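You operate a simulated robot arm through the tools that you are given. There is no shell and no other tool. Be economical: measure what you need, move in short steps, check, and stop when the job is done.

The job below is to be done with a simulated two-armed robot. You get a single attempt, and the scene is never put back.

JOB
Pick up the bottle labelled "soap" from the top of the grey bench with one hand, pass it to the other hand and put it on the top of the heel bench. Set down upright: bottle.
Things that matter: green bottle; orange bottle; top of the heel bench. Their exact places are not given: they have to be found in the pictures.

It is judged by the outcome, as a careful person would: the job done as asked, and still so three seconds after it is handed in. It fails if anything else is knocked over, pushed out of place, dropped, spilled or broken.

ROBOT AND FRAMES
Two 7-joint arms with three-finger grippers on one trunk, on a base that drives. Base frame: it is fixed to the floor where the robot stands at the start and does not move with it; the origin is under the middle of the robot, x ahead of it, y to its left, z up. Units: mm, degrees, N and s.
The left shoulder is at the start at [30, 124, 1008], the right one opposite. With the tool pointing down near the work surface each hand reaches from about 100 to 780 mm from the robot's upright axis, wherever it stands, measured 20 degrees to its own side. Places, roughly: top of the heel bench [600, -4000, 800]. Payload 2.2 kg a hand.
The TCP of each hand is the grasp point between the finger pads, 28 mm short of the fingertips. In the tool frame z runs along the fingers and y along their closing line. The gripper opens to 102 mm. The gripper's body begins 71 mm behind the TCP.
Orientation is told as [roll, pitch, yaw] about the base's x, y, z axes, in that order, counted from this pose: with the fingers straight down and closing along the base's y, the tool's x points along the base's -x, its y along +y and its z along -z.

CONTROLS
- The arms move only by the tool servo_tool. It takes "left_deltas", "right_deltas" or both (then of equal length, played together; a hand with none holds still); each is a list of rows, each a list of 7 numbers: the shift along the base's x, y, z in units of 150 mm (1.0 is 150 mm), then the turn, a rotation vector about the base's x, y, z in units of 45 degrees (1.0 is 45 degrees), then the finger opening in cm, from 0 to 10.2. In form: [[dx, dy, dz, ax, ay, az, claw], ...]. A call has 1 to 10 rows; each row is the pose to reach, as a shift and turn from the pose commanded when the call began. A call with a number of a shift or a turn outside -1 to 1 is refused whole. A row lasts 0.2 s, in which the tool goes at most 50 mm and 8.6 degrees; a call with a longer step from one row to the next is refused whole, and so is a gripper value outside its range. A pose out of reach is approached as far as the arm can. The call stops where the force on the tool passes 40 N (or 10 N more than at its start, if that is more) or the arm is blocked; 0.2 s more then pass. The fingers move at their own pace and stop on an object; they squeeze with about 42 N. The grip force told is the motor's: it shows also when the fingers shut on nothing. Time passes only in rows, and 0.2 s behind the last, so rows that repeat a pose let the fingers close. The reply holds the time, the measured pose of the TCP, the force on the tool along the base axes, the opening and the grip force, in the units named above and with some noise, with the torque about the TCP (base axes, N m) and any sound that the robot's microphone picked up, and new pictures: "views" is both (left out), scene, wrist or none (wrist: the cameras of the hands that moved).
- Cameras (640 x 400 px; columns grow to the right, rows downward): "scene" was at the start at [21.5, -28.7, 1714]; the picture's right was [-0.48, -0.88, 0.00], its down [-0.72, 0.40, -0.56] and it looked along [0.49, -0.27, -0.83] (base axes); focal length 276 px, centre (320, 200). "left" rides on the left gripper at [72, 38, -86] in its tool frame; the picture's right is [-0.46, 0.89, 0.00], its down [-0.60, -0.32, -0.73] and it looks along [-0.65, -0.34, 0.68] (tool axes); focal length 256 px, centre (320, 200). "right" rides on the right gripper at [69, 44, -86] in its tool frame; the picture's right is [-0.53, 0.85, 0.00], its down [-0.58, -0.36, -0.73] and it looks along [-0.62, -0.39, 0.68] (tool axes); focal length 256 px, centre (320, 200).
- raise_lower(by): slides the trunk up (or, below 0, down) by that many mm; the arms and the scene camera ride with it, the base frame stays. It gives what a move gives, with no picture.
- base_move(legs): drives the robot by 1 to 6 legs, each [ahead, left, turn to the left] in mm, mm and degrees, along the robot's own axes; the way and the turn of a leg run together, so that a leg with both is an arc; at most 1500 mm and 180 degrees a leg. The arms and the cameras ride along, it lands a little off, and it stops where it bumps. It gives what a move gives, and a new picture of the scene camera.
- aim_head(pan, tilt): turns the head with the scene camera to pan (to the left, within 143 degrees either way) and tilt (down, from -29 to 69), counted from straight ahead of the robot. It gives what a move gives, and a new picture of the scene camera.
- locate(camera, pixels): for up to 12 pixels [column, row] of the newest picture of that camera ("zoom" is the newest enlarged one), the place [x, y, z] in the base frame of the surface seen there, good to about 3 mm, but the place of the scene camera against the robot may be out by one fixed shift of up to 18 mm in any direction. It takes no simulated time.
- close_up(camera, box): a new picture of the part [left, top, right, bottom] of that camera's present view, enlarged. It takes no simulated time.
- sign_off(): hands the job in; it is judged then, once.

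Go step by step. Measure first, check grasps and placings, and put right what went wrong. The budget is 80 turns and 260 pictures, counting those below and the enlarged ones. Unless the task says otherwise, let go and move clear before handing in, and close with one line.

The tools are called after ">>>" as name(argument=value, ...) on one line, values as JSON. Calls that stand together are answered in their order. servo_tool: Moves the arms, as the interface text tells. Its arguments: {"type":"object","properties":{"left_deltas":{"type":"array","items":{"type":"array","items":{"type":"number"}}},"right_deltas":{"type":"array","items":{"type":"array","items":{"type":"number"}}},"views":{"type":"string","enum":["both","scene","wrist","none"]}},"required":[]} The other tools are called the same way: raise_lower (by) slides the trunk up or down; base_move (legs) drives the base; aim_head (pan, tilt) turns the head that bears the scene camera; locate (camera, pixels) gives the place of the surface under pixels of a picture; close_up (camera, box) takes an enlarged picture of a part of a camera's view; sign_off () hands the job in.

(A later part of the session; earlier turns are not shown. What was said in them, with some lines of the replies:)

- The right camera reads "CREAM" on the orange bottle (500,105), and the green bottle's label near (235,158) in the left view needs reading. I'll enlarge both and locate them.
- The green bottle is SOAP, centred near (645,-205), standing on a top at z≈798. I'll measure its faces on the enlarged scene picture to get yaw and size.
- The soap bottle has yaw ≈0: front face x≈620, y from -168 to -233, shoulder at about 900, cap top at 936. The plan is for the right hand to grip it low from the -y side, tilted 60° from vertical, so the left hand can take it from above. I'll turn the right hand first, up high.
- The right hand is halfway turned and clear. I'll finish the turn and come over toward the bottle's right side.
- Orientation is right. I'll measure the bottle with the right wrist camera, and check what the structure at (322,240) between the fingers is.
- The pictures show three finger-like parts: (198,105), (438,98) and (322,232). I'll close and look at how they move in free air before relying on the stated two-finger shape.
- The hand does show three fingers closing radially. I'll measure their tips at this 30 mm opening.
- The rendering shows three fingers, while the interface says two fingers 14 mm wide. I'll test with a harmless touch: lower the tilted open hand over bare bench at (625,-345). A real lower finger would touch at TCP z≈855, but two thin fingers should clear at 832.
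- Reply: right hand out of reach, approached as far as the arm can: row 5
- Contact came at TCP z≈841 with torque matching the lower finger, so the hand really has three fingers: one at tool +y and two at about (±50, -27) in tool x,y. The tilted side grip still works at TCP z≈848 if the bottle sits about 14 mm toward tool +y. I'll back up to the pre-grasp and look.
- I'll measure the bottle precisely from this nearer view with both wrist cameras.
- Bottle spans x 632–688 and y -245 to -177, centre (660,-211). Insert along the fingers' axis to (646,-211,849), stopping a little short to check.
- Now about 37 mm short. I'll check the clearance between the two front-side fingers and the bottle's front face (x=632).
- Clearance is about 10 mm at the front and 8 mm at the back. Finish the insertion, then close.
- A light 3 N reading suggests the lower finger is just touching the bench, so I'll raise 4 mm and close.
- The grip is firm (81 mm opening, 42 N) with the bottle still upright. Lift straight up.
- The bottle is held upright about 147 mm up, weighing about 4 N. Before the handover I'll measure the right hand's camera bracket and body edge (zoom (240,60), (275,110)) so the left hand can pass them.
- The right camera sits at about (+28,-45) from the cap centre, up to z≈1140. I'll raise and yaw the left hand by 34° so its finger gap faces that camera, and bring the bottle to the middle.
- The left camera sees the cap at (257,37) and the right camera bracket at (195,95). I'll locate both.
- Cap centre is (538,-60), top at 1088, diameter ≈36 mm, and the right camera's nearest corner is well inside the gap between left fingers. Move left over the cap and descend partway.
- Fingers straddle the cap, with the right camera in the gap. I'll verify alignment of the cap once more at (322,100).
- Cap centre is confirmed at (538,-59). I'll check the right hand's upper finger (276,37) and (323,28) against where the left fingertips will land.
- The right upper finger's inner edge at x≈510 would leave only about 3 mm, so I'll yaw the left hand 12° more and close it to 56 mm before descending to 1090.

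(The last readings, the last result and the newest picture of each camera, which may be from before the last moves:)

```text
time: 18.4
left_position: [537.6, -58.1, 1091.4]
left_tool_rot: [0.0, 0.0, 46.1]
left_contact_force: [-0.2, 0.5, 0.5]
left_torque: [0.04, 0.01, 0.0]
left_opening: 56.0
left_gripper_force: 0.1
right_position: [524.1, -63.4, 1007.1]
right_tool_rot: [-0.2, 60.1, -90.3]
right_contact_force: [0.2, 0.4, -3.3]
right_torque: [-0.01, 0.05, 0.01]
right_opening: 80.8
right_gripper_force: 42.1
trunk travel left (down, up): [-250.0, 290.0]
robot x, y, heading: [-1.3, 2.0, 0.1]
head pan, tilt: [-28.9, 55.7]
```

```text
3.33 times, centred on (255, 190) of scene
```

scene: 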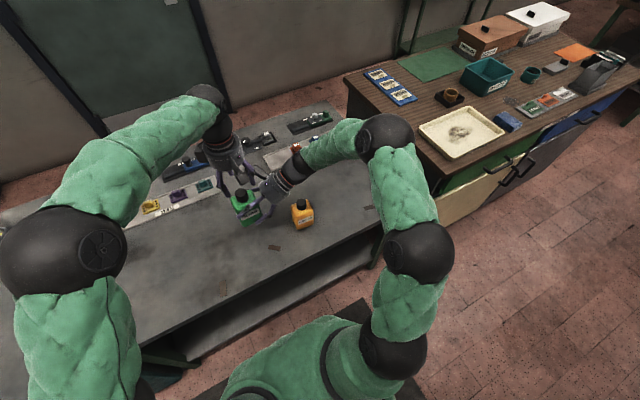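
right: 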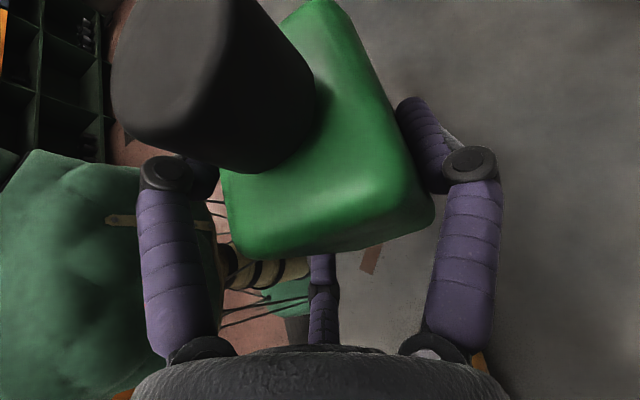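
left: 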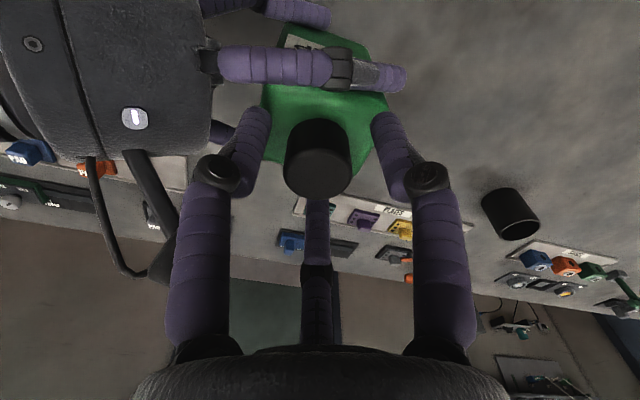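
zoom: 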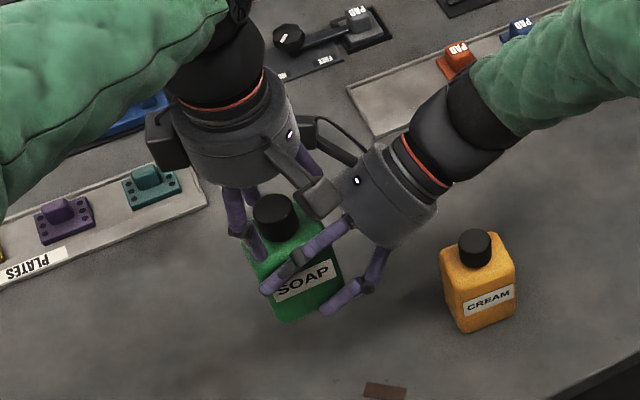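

The cap sits centred between the three left fingers with no contact. Close the left hand on it.

>>> servo_tool(left_deltas=[[0, 0, 0, 0, 0, 0, 4.5], [0, 0, 0, 0, 0, 0, 4.0], [0, 0, 0, 0, 0, 0, 3.5], [0, 0, 0, 0, 0, 0, 3.0], [0, 0, 0, 0, 0, 0, 2.0], [0, 0, 0, 0, 0, 0, 1.0], [0, 0, 0, 0, 0, 0, 1.0], [0, 0, 0, 0, 0, 0, 1.0]], views="wrist")

>>> close_up(camera="left", box=[180, 0, 460, 220])

```text
time: 20.2
left_position: [536.2, -58.5, 1091.7]
left_tool_rot: [0.1, -0.1, 45.9]
left_contact_force: [-10.4, 18.7, 5.2]
left_torque: [0.7, 0.53, -0.3]
left_opening: 36.6
left_gripper_force: 42.2
right_position: [525.2, -64.0, 1005.7]
right_tool_rot: [0.0, 60.1, -90.3]
right_contact_force: [9.4, -19.4, -9.7]
right_torque: [0.89, 0.42, 0.01]
right_opening: 81.1
right_gripper_force: 41.9
trunk travel left (down, up): [-250.0, 290.0]
robot x, y, heading: [-0.9, 2.7, 0.2]
head pan, tilt: [-28.9, 55.7]
```

left: 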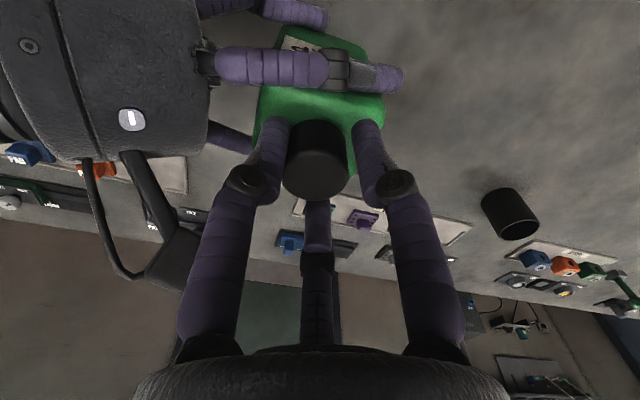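

```text
1.82 times, centred on (320, 110) of left
```

zoom: 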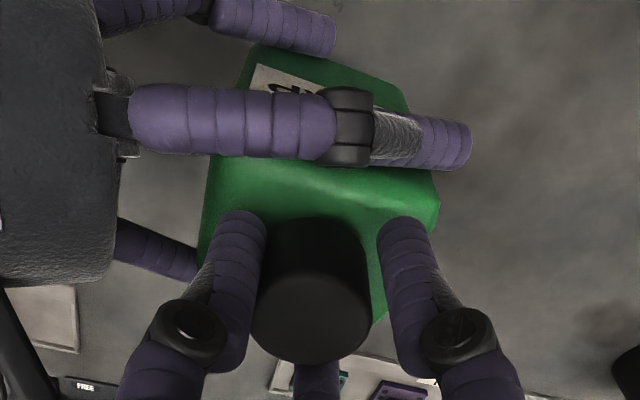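

The grip is on (36.6 mm, 42 N), but about 20 N of side load passes between the hands. Shift the left hand a few mm toward (-x,+y) to relax it before releasing.

>>> servo_tool(left_deltas=[[-0.005, 0.01, 0, 0, 0, 0, 1.0], [-0.01, 0.02, 0, 0, 0, 0, 1.0], [-0.01, 0.02, 0, 0, 0, 0, 1.0]], views="none")

```text
time: 21.0
left_position: [535.5, -57.4, 1091.7]
left_tool_rot: [0.0, 0.1, 46.0]
left_contact_force: [-3.6, 4.6, 1.1]
left_torque: [0.25, 0.63, -0.78]
left_opening: 36.8
left_gripper_force: 42.3
right_position: [524.6, -61.9, 1006.4]
right_tool_rot: [-0.4, 60.1, -90.2]
right_contact_force: [5.0, -5.1, -6.6]
right_torque: [0.12, -0.19, 0.7]
right_opening: 80.9
right_gripper_force: 41.7
trunk travel left (down, up): [-250.0, 290.0]
robot x, y, heading: [1.0, 1.7, -0.1]
head pan, tilt: [-28.9, 55.7]
```

Side load dropped to about 5 N. Release with the right hand while the left holds.

>>> servo_tool(right_deltas=[[0, 0, 0, 0, 0, 0, 8.5], [0, 0, 0, 0, 0, 0, 9.0], [0, 0, 0, 0, 0, 0, 9.6], [0, 0, 0, 0, 0, 0, 10.2], [0, 0, 0, 0, 0, 0, 10.2]], left_deltas=[[0, 0, 0, 0, 0, 0, 1.0], [0, 0, 0, 0, 0, 0, 1.0], [0, 0, 0, 0, 0, 0, 1.0], [0, 0, 0, 0, 0, 0, 1.0], [0, 0, 0, 0, 0, 0, 1.0]], views="both")

>>> close_up(camera="scene", box=[190, 130, 320, 250])

```text
time: 22.2
left_position: [536.7, -55.1, 1091.9]
left_tool_rot: [0.0, 0.0, 45.9]
left_contact_force: [-0.3, -0.1, 0.2]
left_torque: [0.02, -0.02, 0.0]
left_opening: 36.9
left_gripper_force: 42.2
right_position: [525.4, -63.3, 1005.8]
right_tool_rot: [-0.1, 60.1, -90.2]
right_contact_force: [-0.1, 0.0, 0.0]
right_torque: [-0.01, 0.01, 0.0]
right_opening: 101.6
right_gripper_force: 0.0
trunk travel left (down, up): [-250.0, 290.0]
robot x, y, heading: [3.6, 0.0, 0.2]
head pan, tilt: [-28.9, 55.7]
```

scene: 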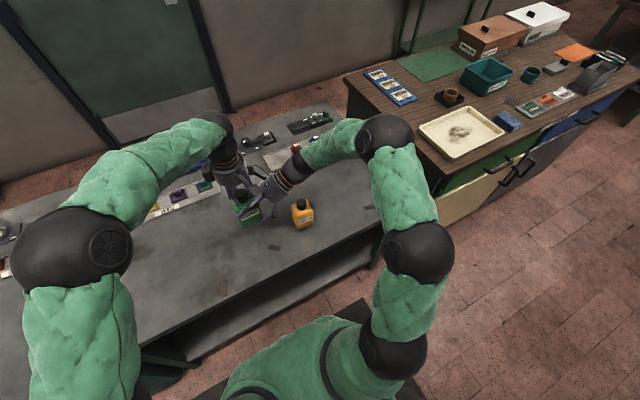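
right: 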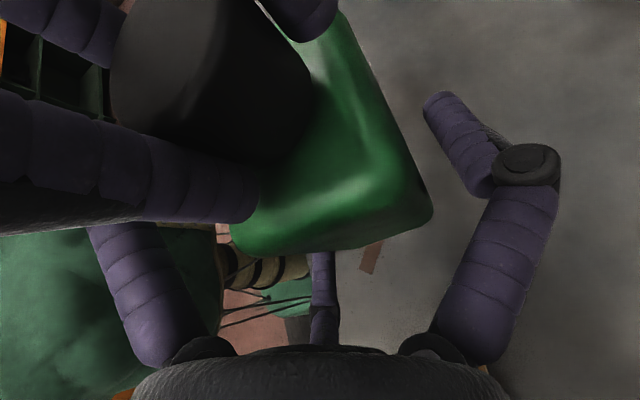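
left: 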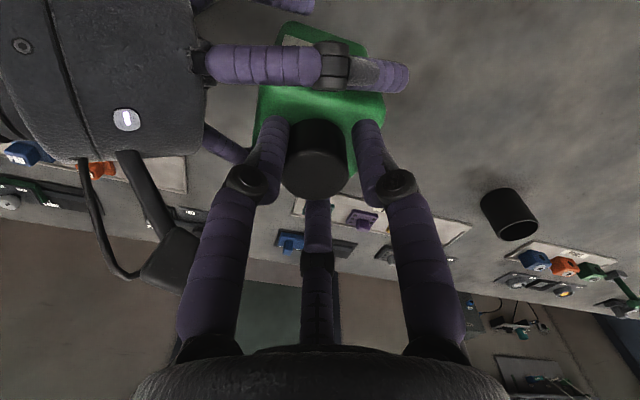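

```text
3.33 times, centred on (255, 190) of scene
```

zoom: 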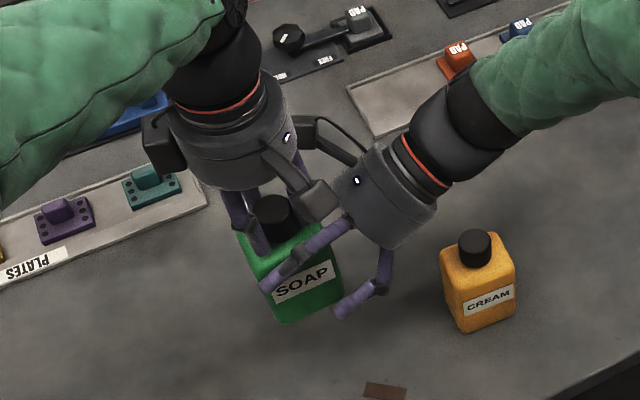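

Right is open and unloaded, and left holds the cap. Withdraw the right hand in -y.

>>> servo_tool(right_deltas=[[0, -0.1, 0, 0, 0, 0, 10.2], [0, -0.25, 0, 0, 0, 0, 10.2], [0, -0.45, 0.05, 0, 0, 0, 10.2], [0, -0.65, 0.1, 0, 0, 0, 10.2], [0, -0.85, 0.15, 0, 0, 0, 10.2], [0, -1.0, 0.2, 0, 0, 0, 10.2]], left_deltas=[[0, 0, 0, 0, 0, 0, 1.0], [0, 0, 0, 0, 0, 0, 1.0], [0, 0, 0, 0, 0, 0, 1.0], [0, 0, 0, 0, 0, 0, 1.0], [0, 0, 0, 0, 0, 0, 1.0], [0, 0, 0, 0, 0, 0, 1.0]], views="scene")

>>> close_up(camera="scene", box=[190, 120, 340, 250])

```text
time: 23.6
left_position: [536.0, -56.2, 1091.8]
left_tool_rot: [-0.1, 0.0, 46.0]
left_contact_force: [0.5, 0.1, 0.5]
left_torque: [-0.02, 0.02, -0.01]
left_opening: 37.0
left_gripper_force: 41.8
right_position: [524.6, -215.3, 1034.9]
right_tool_rot: [-0.2, 60.0, -90.3]
right_contact_force: [0.4, 0.3, 0.3]
right_torque: [0.02, 0.0, 0.02]
right_opening: 101.8
right_gripper_force: 0.1
trunk travel left (down, up): [-250.0, 290.0]
robot x, y, heading: [0.9, 3.5, 0.0]
head pan, tilt: [-28.9, 55.7]
```

scene: 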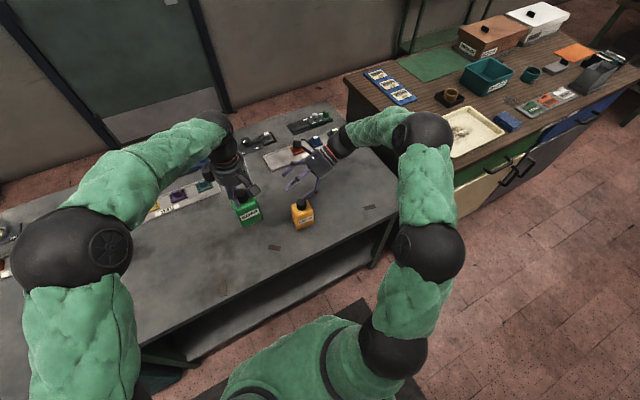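

```text
3.08 times, centred on (265, 185) of scene
```

zoom: 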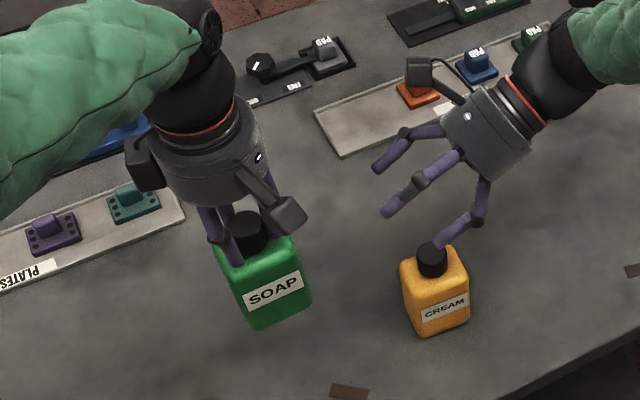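

The left hand now holds the soap alone, upright. I'll lift it clear and tuck both hands nearer the robot before looking toward the heel bench.

>>> servo_tool(left_deltas=[[0, 0, 0.1, 0, 0, 0, 1.0], [-0.05, 0.05, 0.25, 0, 0, 0, 1.0], [-0.2, 0.15, 0.4, 0, 0, 0, 1.0], [-0.35, 0.3, 0.5, 0, 0, 0, 1.0], [-0.5, 0.45, 0.6, 0, 0, 0, 1.0], [-0.65, 0.6, 0.65, 0, 0, 0, 1.0], [-0.8, 0.75, 0.65, 0, 0, 0, 1.0]], right_deltas=[[0, 0, 0.1, 0, 0, 0, 10.2], [0, -0.05, 0.25, 0, 0, 0, 10.2], [0, -0.15, 0.4, 0, 0, 0, 10.2], [-0.2, -0.25, 0.5, 0, 0, 0, 10.2], [-0.4, -0.35, 0.5, 0, 0, 0, 10.2], [-0.6, -0.45, 0.5, 0, 0, 0, 10.2], [-0.8, -0.5, 0.5, 0, 0, 0, 10.2]], views="wrist")

>>> aim_head(pan=-80, tilt=20)

```text
time: 25.2
left_position: [414.0, 57.3, 1189.1]
left_tool_rot: [-0.1, 0.0, 46.0]
left_contact_force: [1.3, -0.5, -4.3]
left_torque: [0.01, -0.05, 0.02]
left_opening: 36.6
left_gripper_force: 42.6
right_position: [403.3, -289.8, 1109.9]
right_tool_rot: [0.1, 60.0, -90.1]
right_contact_force: [-0.3, 0.1, -0.4]
right_torque: [0.0, -0.02, -0.04]
right_opening: 102.1
right_gripper_force: 0.0
trunk travel left (down, up): [-250.0, 290.0]
robot x, y, heading: [1.6, -1.9, -0.0]
head pan, tilt: [-28.9, 55.7]
```

right: 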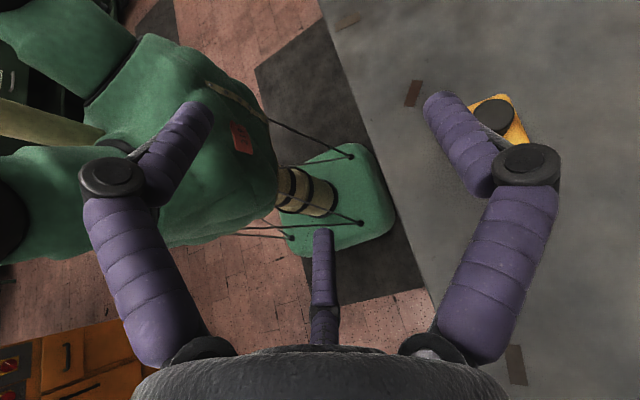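
left: 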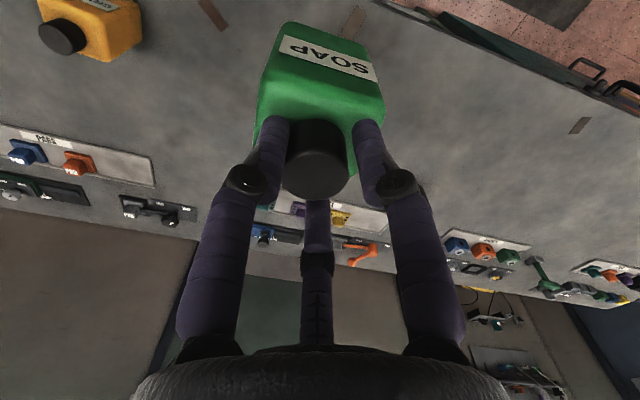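

```text
time: 26.4
left_position: [415.1, 56.9, 1188.9]
left_tool_rot: [-0.1, -0.1, 46.0]
left_contact_force: [0.5, 0.8, -3.8]
left_torque: [0.01, 0.03, 0.01]
left_opening: 36.7
left_gripper_force: 41.8
right_position: [404.0, -290.0, 1108.9]
right_tool_rot: [-0.2, 60.1, -90.2]
right_contact_force: [1.1, -0.1, -0.2]
right_torque: [0.01, 0.01, -0.01]
right_opening: 102.3
right_gripper_force: 0.1
trunk travel left (down, up): [-250.0, 290.0]
robot x, y, heading: [2.5, -0.5, -0.0]
head pan, tilt: [-80.0, 20.0]
```

scene: 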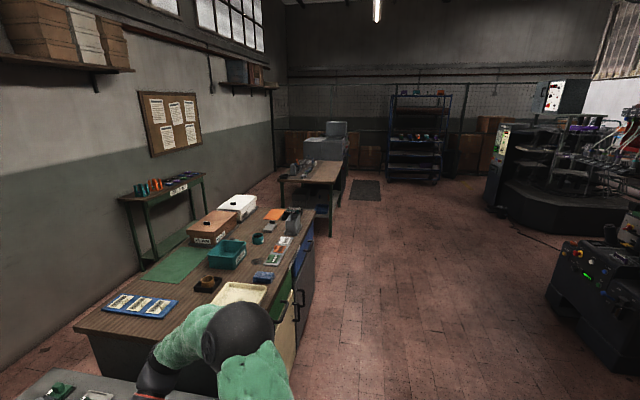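

The left hand reads about 4 N of weight, so the bottle is secure. A further bench at about (315,175) is probably the heel bench, so I'll locate points there and along the route.

>>> locate(camera="scene", pixels=[[315, 175], [330, 183], [340, 162], [283, 178], [320, 210], [300, 250], [300, 350], [370, 190], [295, 300], [560, 270], [400, 200], [230, 300]])

>>> close_up(camera="scene", box=[260, 110, 400, 220])

```text
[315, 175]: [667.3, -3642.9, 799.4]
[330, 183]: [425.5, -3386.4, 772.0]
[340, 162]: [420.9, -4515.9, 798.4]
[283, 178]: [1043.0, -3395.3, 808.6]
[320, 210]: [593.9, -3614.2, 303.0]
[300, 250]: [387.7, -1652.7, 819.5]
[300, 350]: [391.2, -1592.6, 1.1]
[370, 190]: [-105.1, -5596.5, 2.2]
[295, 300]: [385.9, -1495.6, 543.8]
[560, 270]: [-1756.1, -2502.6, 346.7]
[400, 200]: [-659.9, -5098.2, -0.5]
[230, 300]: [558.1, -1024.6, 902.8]
```

```text
3.64 times, centred on (330, 165) of scene
```

zoom: 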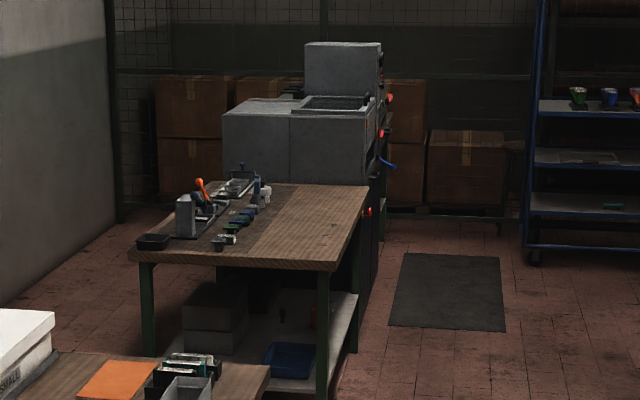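

The heel bench top spans about x 425–1040, y -3390 to -4520, z≈799, with open wood along its front. I'll back off 350 mm, then strafe right along the clear aisle.

>>> base_move(legs=[[-350, 0, 0], [0, -1500, 0], [0, -1500, 0], [0, -900, 0]])

```text
time: 46.9
left_position: [5.5, -3807.1, 1187.3]
left_tool_rot: [0.0, 0.0, 44.9]
left_contact_force: [-0.2, -0.7, -3.4]
left_torque: [0.01, 0.0, -0.01]
left_opening: 37.1
left_gripper_force: 42.7
right_position: [-11.0, -4155.9, 1109.7]
right_tool_rot: [-0.1, 60.1, -91.2]
right_contact_force: [-1.2, -0.5, -0.3]
right_torque: [0.02, 0.02, 0.01]
right_opening: 101.8
right_gripper_force: 0.1
trunk travel left (down, up): [-250.0, 290.0]
robot x, y, heading: [-409.7, -3854.9, -1.0]
head pan, tilt: [-80.0, 20.0]
```

scene: 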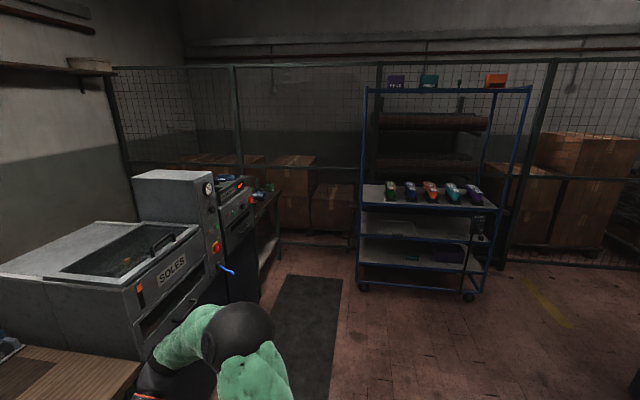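

Arrived at (-410,-3855) with the bottle still held. Look at the heel bench ahead.

>>> aim_head(pan=0, tilt=35)

```text
time: 48.4
left_position: [5.8, -3808.6, 1187.5]
left_tool_rot: [0.0, -0.1, 45.0]
left_contact_force: [0.2, 0.0, -4.5]
left_torque: [0.03, 0.0, -0.02]
left_opening: 37.0
left_gripper_force: 41.6
right_position: [-10.0, -4154.5, 1109.6]
right_tool_rot: [-0.1, 60.1, -91.3]
right_contact_force: [0.8, 0.2, -0.6]
right_torque: [0.01, 0.03, 0.02]
right_opening: 101.8
right_gripper_force: 0.1
trunk travel left (down, up): [-250.0, 290.0]
robot x, y, heading: [-407.0, -3854.5, -1.2]
head pan, tilt: [0.0, 35.0]
```

scene: 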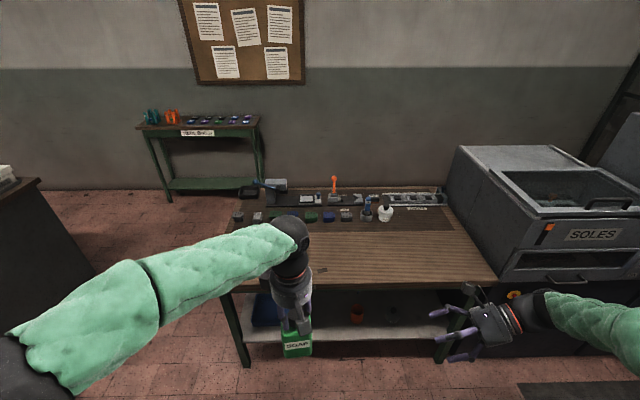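

The front of the bench top at about (400,265) is bare. I'll measure edges, clutter and the spot.

>>> locate(camera="scene", pixels=[[360, 275], [440, 276], [490, 272], [340, 235], [400, 245], [450, 240], [320, 270], [385, 218], [240, 270], [350, 250], [490, 250], [440, 205]])

>>> close_up(camera="scene", box=[220, 165, 500, 300])

```text
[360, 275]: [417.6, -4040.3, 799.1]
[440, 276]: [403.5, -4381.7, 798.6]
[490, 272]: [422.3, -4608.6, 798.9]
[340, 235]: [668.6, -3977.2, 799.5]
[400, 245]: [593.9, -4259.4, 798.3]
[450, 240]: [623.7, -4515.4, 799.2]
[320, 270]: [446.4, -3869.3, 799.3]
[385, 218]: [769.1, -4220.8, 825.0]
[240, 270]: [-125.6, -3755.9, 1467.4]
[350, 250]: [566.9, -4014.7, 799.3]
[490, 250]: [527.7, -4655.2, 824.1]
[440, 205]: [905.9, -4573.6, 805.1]
```

```text
2.29 times, centred on (360, 232) of scene
```

zoom: 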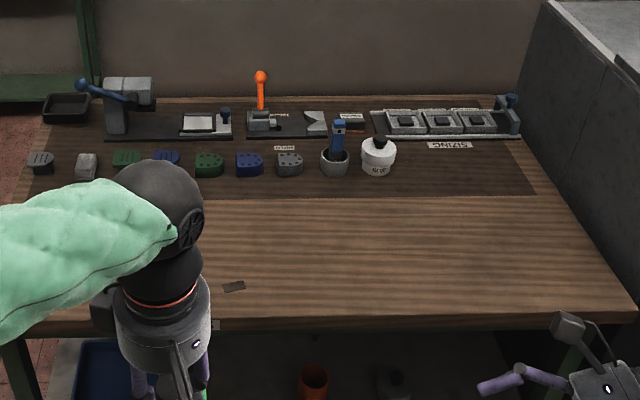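

The spot around (540,-4020) is bare, with the front edge at x≈400 and clutter only beyond x≈700. Drive up to the bench.

>>> base_move(legs=[[400, -150, 1.2]])

>>> aim_head(pan=5, tilt=55)

```text
time: 51.0
left_position: [403.1, -3948.7, 1186.8]
left_tool_rot: [0.1, 0.0, 46.3]
left_contact_force: [0.3, -0.1, -4.1]
left_torque: [0.0, -0.02, 0.02]
left_opening: 37.3
left_gripper_force: 41.8
right_position: [395.1, -4297.5, 1109.2]
right_tool_rot: [-0.1, 60.1, -89.8]
right_contact_force: [0.5, 0.5, -0.3]
right_torque: [0.0, 0.02, 0.01]
right_opening: 102.0
right_gripper_force: 0.0
trunk travel left (down, up): [-250.0, 290.0]
robot x, y, heading: [-9.9, -4008.1, 0.5]
head pan, tilt: [0.0, 35.0]
```

scene: 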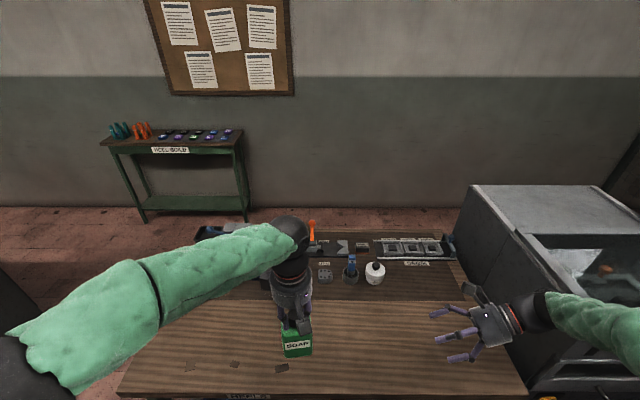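

```text
time: 51.8
left_position: [403.3, -3948.8, 1187.1]
left_tool_rot: [0.1, 0.1, 46.4]
left_contact_force: [-0.5, 0.1, -4.0]
left_torque: [-0.02, -0.01, -0.01]
left_opening: 37.0
left_gripper_force: 42.0
right_position: [394.6, -4297.2, 1109.6]
right_tool_rot: [-0.1, 60.1, -89.8]
right_contact_force: [-0.4, -0.3, -0.2]
right_torque: [0.02, 0.04, 0.03]
right_opening: 101.9
right_gripper_force: 0.0
trunk travel left (down, up): [-250.0, 290.0]
robot x, y, heading: [-11.1, -4008.7, 0.5]
head pan, tilt: [5.0, 55.0]
```

scene: 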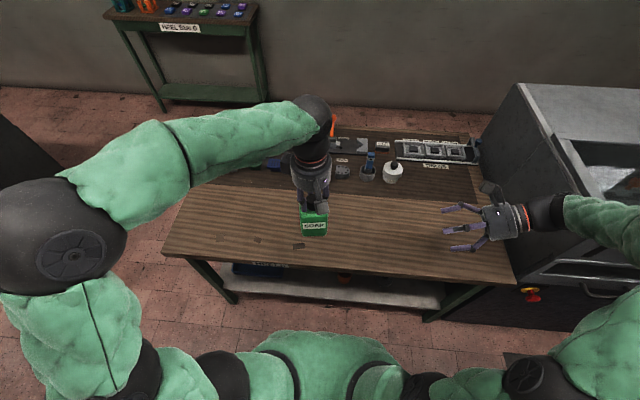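

Two labels need reading: (268,267) on this bench's front and (180,28) on the small side table.

>>> close_up(camera="scene", box=[220, 230, 340, 310])

>>> close_up(camera="scene", box=[130, 0, 250, 60])

>>> locate(camera="scene", pixels=[[299, 246], [350, 250], [350, 230], [380, 210], [260, 240], [330, 270], [345, 200], [310, 230]])

```text
5.00 times, centred on (280, 270) of scene
```

zoom: 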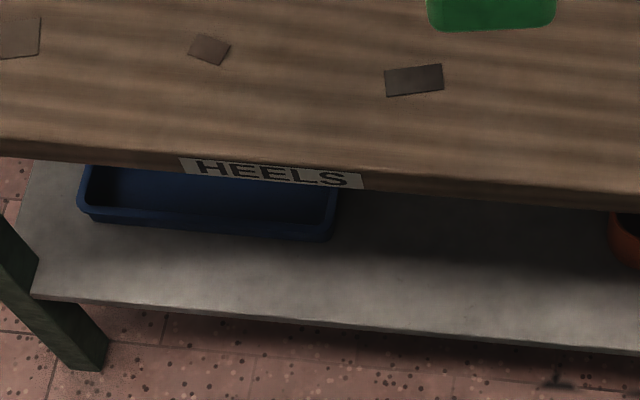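

```text
5.33 times, centred on (190, 30) of scene
```

zoom: 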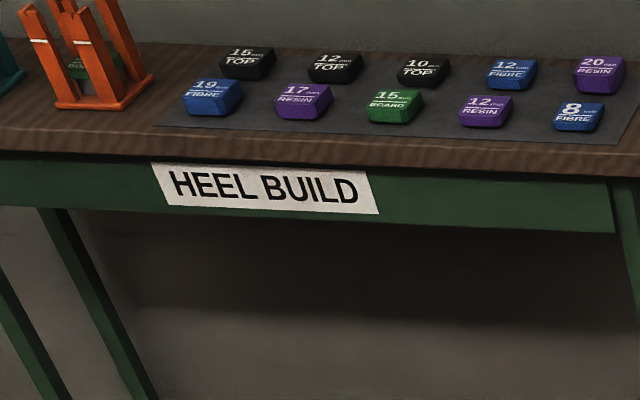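

```text
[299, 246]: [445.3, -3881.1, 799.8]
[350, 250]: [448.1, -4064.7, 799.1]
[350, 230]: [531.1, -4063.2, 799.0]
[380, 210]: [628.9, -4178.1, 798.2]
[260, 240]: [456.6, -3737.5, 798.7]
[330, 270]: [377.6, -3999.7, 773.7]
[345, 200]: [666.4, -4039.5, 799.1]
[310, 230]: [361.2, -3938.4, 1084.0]
```

The bench is labelled HEELS, so this is the target. Move over bare wood at (530,-4020) and lower to about 100 mm above contact (contact expected at TCP z≈943).

>>> servo_tool(left_deltas=[[0.15, -0.08, 0, 0, 0, 0, 1.0], [0.35, -0.19, -0.05, 0, 0, 0, 1.0], [0.55, -0.3, -0.15, 0, 0, 0, 1.0], [0.7, -0.39, -0.3, 0, 0, 0, 1.0], [0.8, -0.44, -0.5, 0, 0, 0, 1.0], [0.85, -0.47, -0.7, 0, 0, 0, 1.0], [0.85, -0.47, -0.9, 0, 0, 0, 1.0], [0.85, -0.47, -1.0, 0, 0, 0, 1.0]], views="both")

>>> close_up(camera="scene", box=[260, 120, 420, 260])

```text
time: 53.6
left_position: [529.9, -4019.4, 1037.4]
left_tool_rot: [0.1, 0.0, 46.5]
left_contact_force: [-0.4, -0.3, -4.5]
left_torque: [-0.04, -0.01, 0.01]
left_opening: 37.1
left_gripper_force: 42.0
right_position: [394.0, -4296.7, 1110.3]
right_tool_rot: [-0.1, 60.1, -89.8]
right_contact_force: [-0.5, 0.9, -0.4]
right_torque: [0.01, 0.0, 0.01]
right_opening: 101.8
right_gripper_force: 0.0
trunk travel left (down, up): [-250.0, 290.0]
robot x, y, heading: [-8.0, -4012.2, 0.4]
head pan, tilt: [5.0, 55.0]
```

scene: 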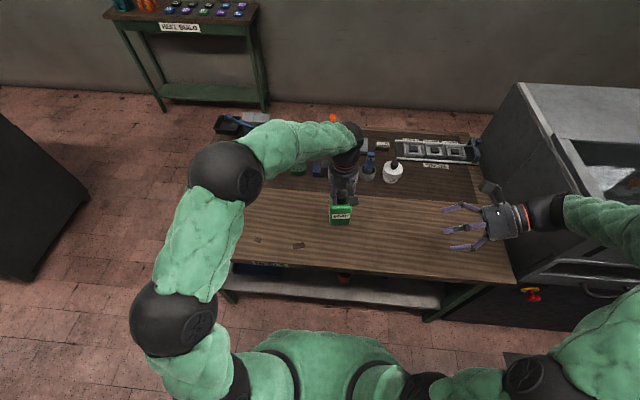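
left: 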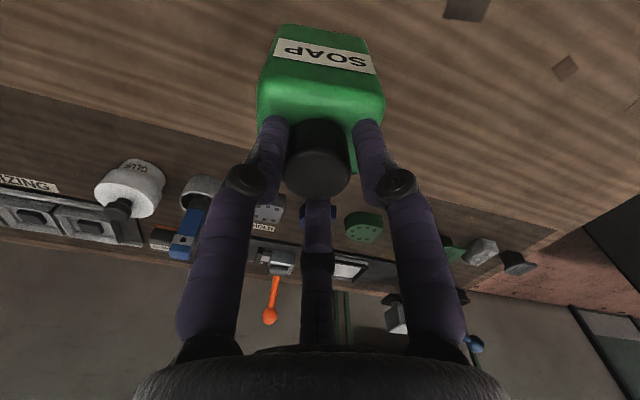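

```text
2.86 times, centred on (340, 190) of scene
```

zoom: 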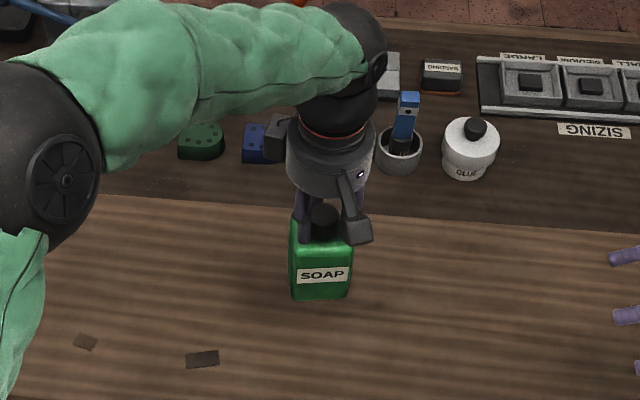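

All clear below. Lower to about 10 mm above, then creep down in fine steps watching force.

>>> servo_tool(left_deltas=[[0, 0, -0.2, 0, 0, 0, 1.0], [0, 0, -0.4, 0, 0, 0, 1.0], [0, 0, -0.5, 0, 0, 0, 1.0], [0, 0, -0.56, 0, 0, 0, 1.0], [0, 0, -0.58, 0, 0, 0, 1.0], [0, 0, -0.593, 0, 0, 0, 1.0], [0, 0, -0.606, 0, 0, 0, 1.0]], views="wrist")

```text
time: 55.2
left_position: [530.0, -4019.0, 946.4]
left_tool_rot: [0.1, 0.0, 46.3]
left_contact_force: [0.1, 0.0, -4.1]
left_torque: [0.02, 0.0, 0.01]
left_opening: 37.0
left_gripper_force: 41.6
right_position: [394.5, -4296.7, 1108.3]
right_tool_rot: [-0.2, 60.1, -89.8]
right_contact_force: [0.4, -0.8, 0.5]
right_torque: [0.02, 0.02, -0.01]
right_opening: 101.8
right_gripper_force: 0.0
trunk travel left (down, up): [-250.0, 290.0]
robot x, y, heading: [-14.4, -4012.8, 0.3]
head pan, tilt: [5.0, 55.0]
```

left: 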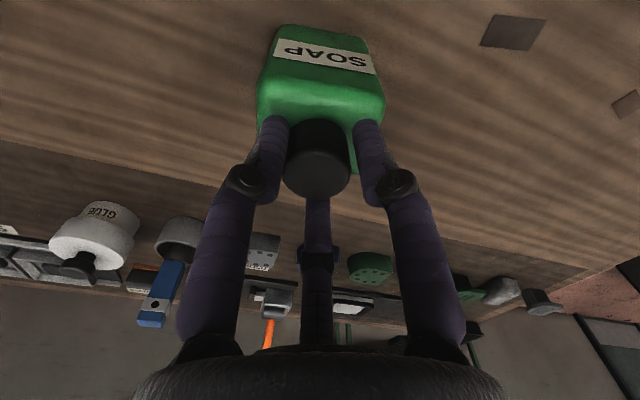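

No contact yet at 946, so continue in 1–1.5 mm steps.

>>> servo_tool(left_deltas=[[0, 0, -0.008, 0, 0, 0, 1.0], [0, 0, -0.016, 0, 0, 0, 1.0], [0, 0, -0.024, 0, 0, 0, 1.0], [0, 0, -0.03, 0, 0, 0, 1.0]], views="none")

```text
time: 56.2
left_position: [529.9, -4019.3, 942.9]
left_tool_rot: [0.0, 0.0, 46.4]
left_contact_force: [-1.1, 0.5, -0.4]
left_torque: [-0.07, 0.09, 0.0]
left_opening: 37.2
left_gripper_force: 42.0
right_position: [394.8, -4297.5, 1109.4]
right_tool_rot: [-0.1, 60.0, -89.8]
right_contact_force: [-0.3, -0.7, 0.2]
right_torque: [-0.01, -0.02, -0.01]
right_opening: 102.1
right_gripper_force: 0.0
trunk travel left (down, up): [-250.0, 290.0]
robot x, y, heading: [-13.8, -4010.6, 0.2]
head pan, tilt: [5.0, 55.0]
```

The weight is coming off (z force -4 → -0.4), so contact has begun. A bit more to seat it flat.

>>> servo_tool(left_deltas=[[0, 0, -0.006, 0, 0, 0, 1.0], [0, 0, -0.01, 0, 0, 0, 1.0], [0, 0, -0.01, 0, 0, 0, 1.0]], views="scene")

>>> close_up(camera="scene", box=[290, 150, 400, 250])

```text
time: 57.0
left_position: [529.4, -4019.7, 942.1]
left_tool_rot: [-0.3, -0.2, 46.5]
left_contact_force: [-2.5, 1.2, 14.0]
left_torque: [0.08, -0.16, -0.15]
left_opening: 37.0
left_gripper_force: 41.8
right_position: [392.7, -4296.7, 1109.6]
right_tool_rot: [0.1, 60.1, -89.7]
right_contact_force: [-0.4, -0.2, 0.5]
right_torque: [-0.01, -0.02, -0.03]
right_opening: 102.0
right_gripper_force: 0.1
trunk travel left (down, up): [-250.0, 290.0]
robot x, y, heading: [-12.8, -4009.5, 0.4]
head pan, tilt: [5.0, 55.0]
```

scene: 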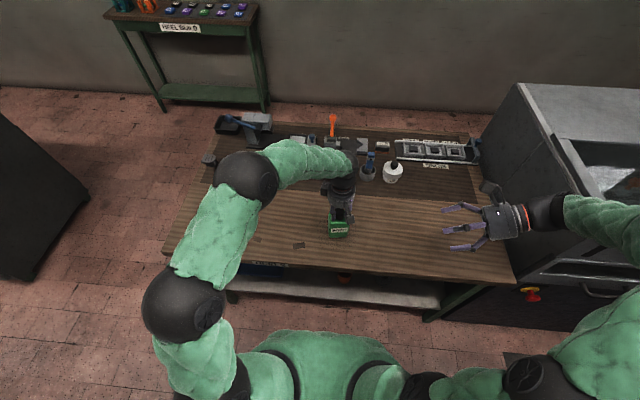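

```text
4.00 times, centred on (345, 200) of scene
```

zoom: 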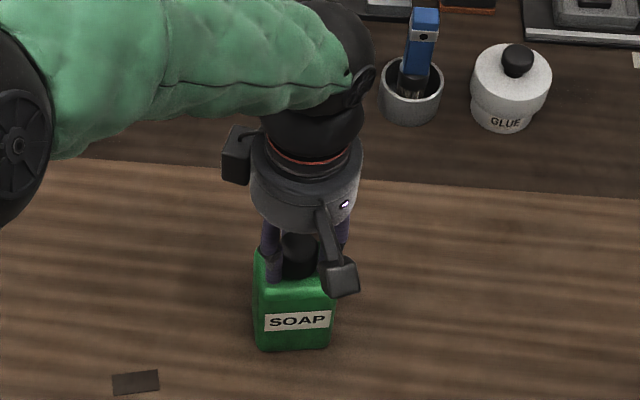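

The bottle is seated with 14 N pressing down and stands upright. Open the left hand gradually.

>>> servo_tool(left_deltas=[[0, 0, 0.005, 0, 0, 0, 3.8], [0, 0, 0.005, 0, 0, 0, 4.3], [0, 0, 0.005, 0, 0, 0, 5.0], [0, 0, 0.005, 0, 0, 0, 6.0], [0, 0, 0.005, 0, 0, 0, 6.5], [0, 0, 0.005, 0, 0, 0, 6.5]], views="wrist")

```text
time: 58.4
left_position: [529.2, -4020.6, 940.3]
left_tool_rot: [0.0, 0.0, 46.5]
left_contact_force: [0.4, -1.0, -0.4]
left_torque: [0.03, 0.01, 0.01]
left_opening: 65.0
left_gripper_force: 0.1
right_position: [393.6, -4296.7, 1109.4]
right_tool_rot: [-0.1, 60.1, -89.8]
right_contact_force: [1.1, -0.3, -0.2]
right_torque: [-0.02, 0.03, 0.0]
right_opening: 102.2
right_gripper_force: 0.0
trunk travel left (down, up): [-250.0, 290.0]
robot x, y, heading: [-13.0, -4007.2, 0.4]
head pan, tilt: [5.0, 55.0]
```

left: 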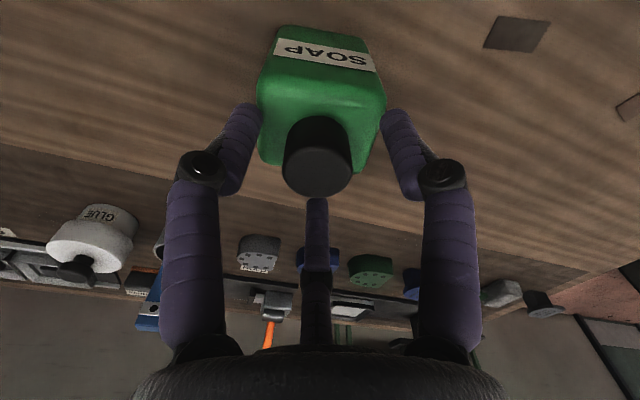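

Fingers are clear of the cap with no forces. Raise straight up.

>>> servo_tool(left_deltas=[[0, 0, 0.1, 0, 0, 0, 6.5], [0, 0, 0.25, 0, 0, 0, 6.5], [0, 0, 0.5, 0, 0, 0, 6.5], [0, 0, 0.75, 0, 0, 0, 6.5], [-0.1, 0.2, 1.0, 0, 0, 0, 6.5], [-0.3, 0.4, 1.0, 0, 0, 0, 6.5], [-0.5, 0.6, 1.0, 0, 0, 0, 6.5]], views="both")

>>> close_up(camera="scene", box=[280, 130, 430, 260])

```text
refused: row 5 steps farther than a row can; nothing moved
```

```text
3.08 times, centred on (355, 195) of scene
```

zoom: 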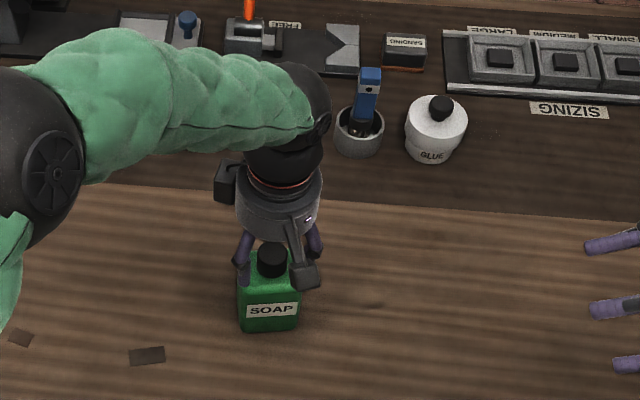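

The step was too large and was refused, so nothing moved. Repeat with smaller steps.

>>> servo_tool(left_deltas=[[0, 0, 0.1, 0, 0, 0, 6.5], [0, 0, 0.25, 0, 0, 0, 6.5], [0, 0, 0.5, 0, 0, 0, 6.5], [0, 0, 0.75, 0, 0, 0, 6.5], [0, 0, 1.0, 0, 0, 0, 6.5], [-0.15, 0.2, 1.0, 0, 0, 0, 6.5], [-0.3, 0.4, 1.0, 0, 0, 0, 6.5], [-0.45, 0.6, 1.0, 0, 0, 0, 6.5]], views="both")

>>> close_up(camera="scene", box=[280, 130, 430, 260])

```text
time: 60.2
left_position: [461.0, -3928.8, 1090.9]
left_tool_rot: [0.0, 0.1, 46.5]
left_contact_force: [-0.3, -0.2, 1.1]
left_torque: [-0.02, -0.03, 0.01]
left_opening: 65.1
left_gripper_force: 0.0
right_position: [392.9, -4295.0, 1110.2]
right_tool_rot: [-0.1, 60.1, -89.7]
right_contact_force: [0.6, -0.4, 0.2]
right_torque: [-0.01, -0.02, 0.0]
right_opening: 101.9
right_gripper_force: 0.1
trunk travel left (down, up): [-250.0, 290.0]
robot x, y, heading: [-9.6, -4009.5, 0.6]
head pan, tilt: [5.0, 55.0]
```

scene: 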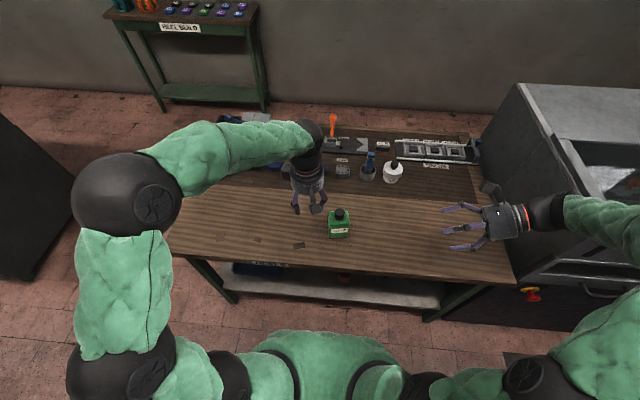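
left: 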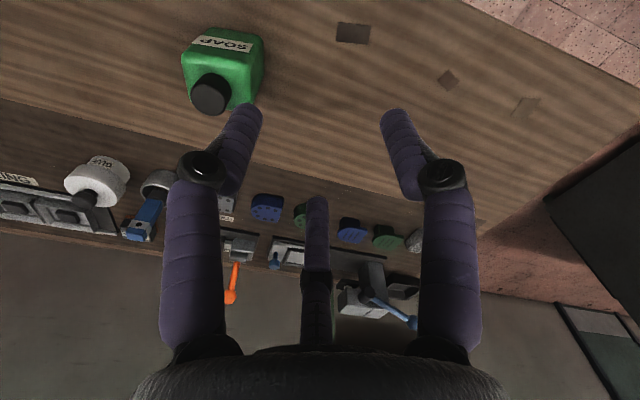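

```text
3.08 times, centred on (355, 195) of scene
```

zoom: 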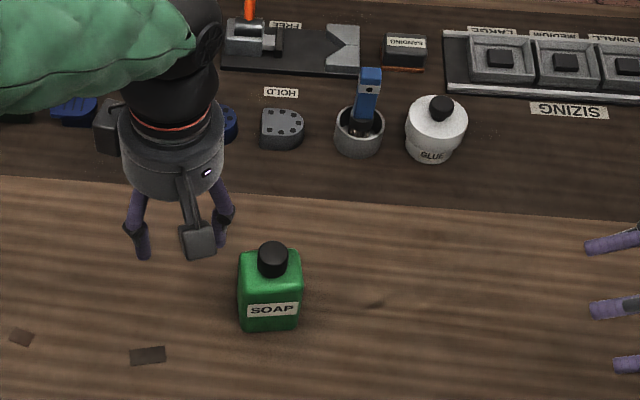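

The soap bottle stands upright on the bench at scene pixel (339,222), and both hands are clear. Handing in.

>>> sign_off()

```text
The job is handed in.
```

The soap bottle was picked up with the right hand, passed to the left, and now stands upright on the heel bench with both hands clear; nothing else was knocked or moved that I could see.
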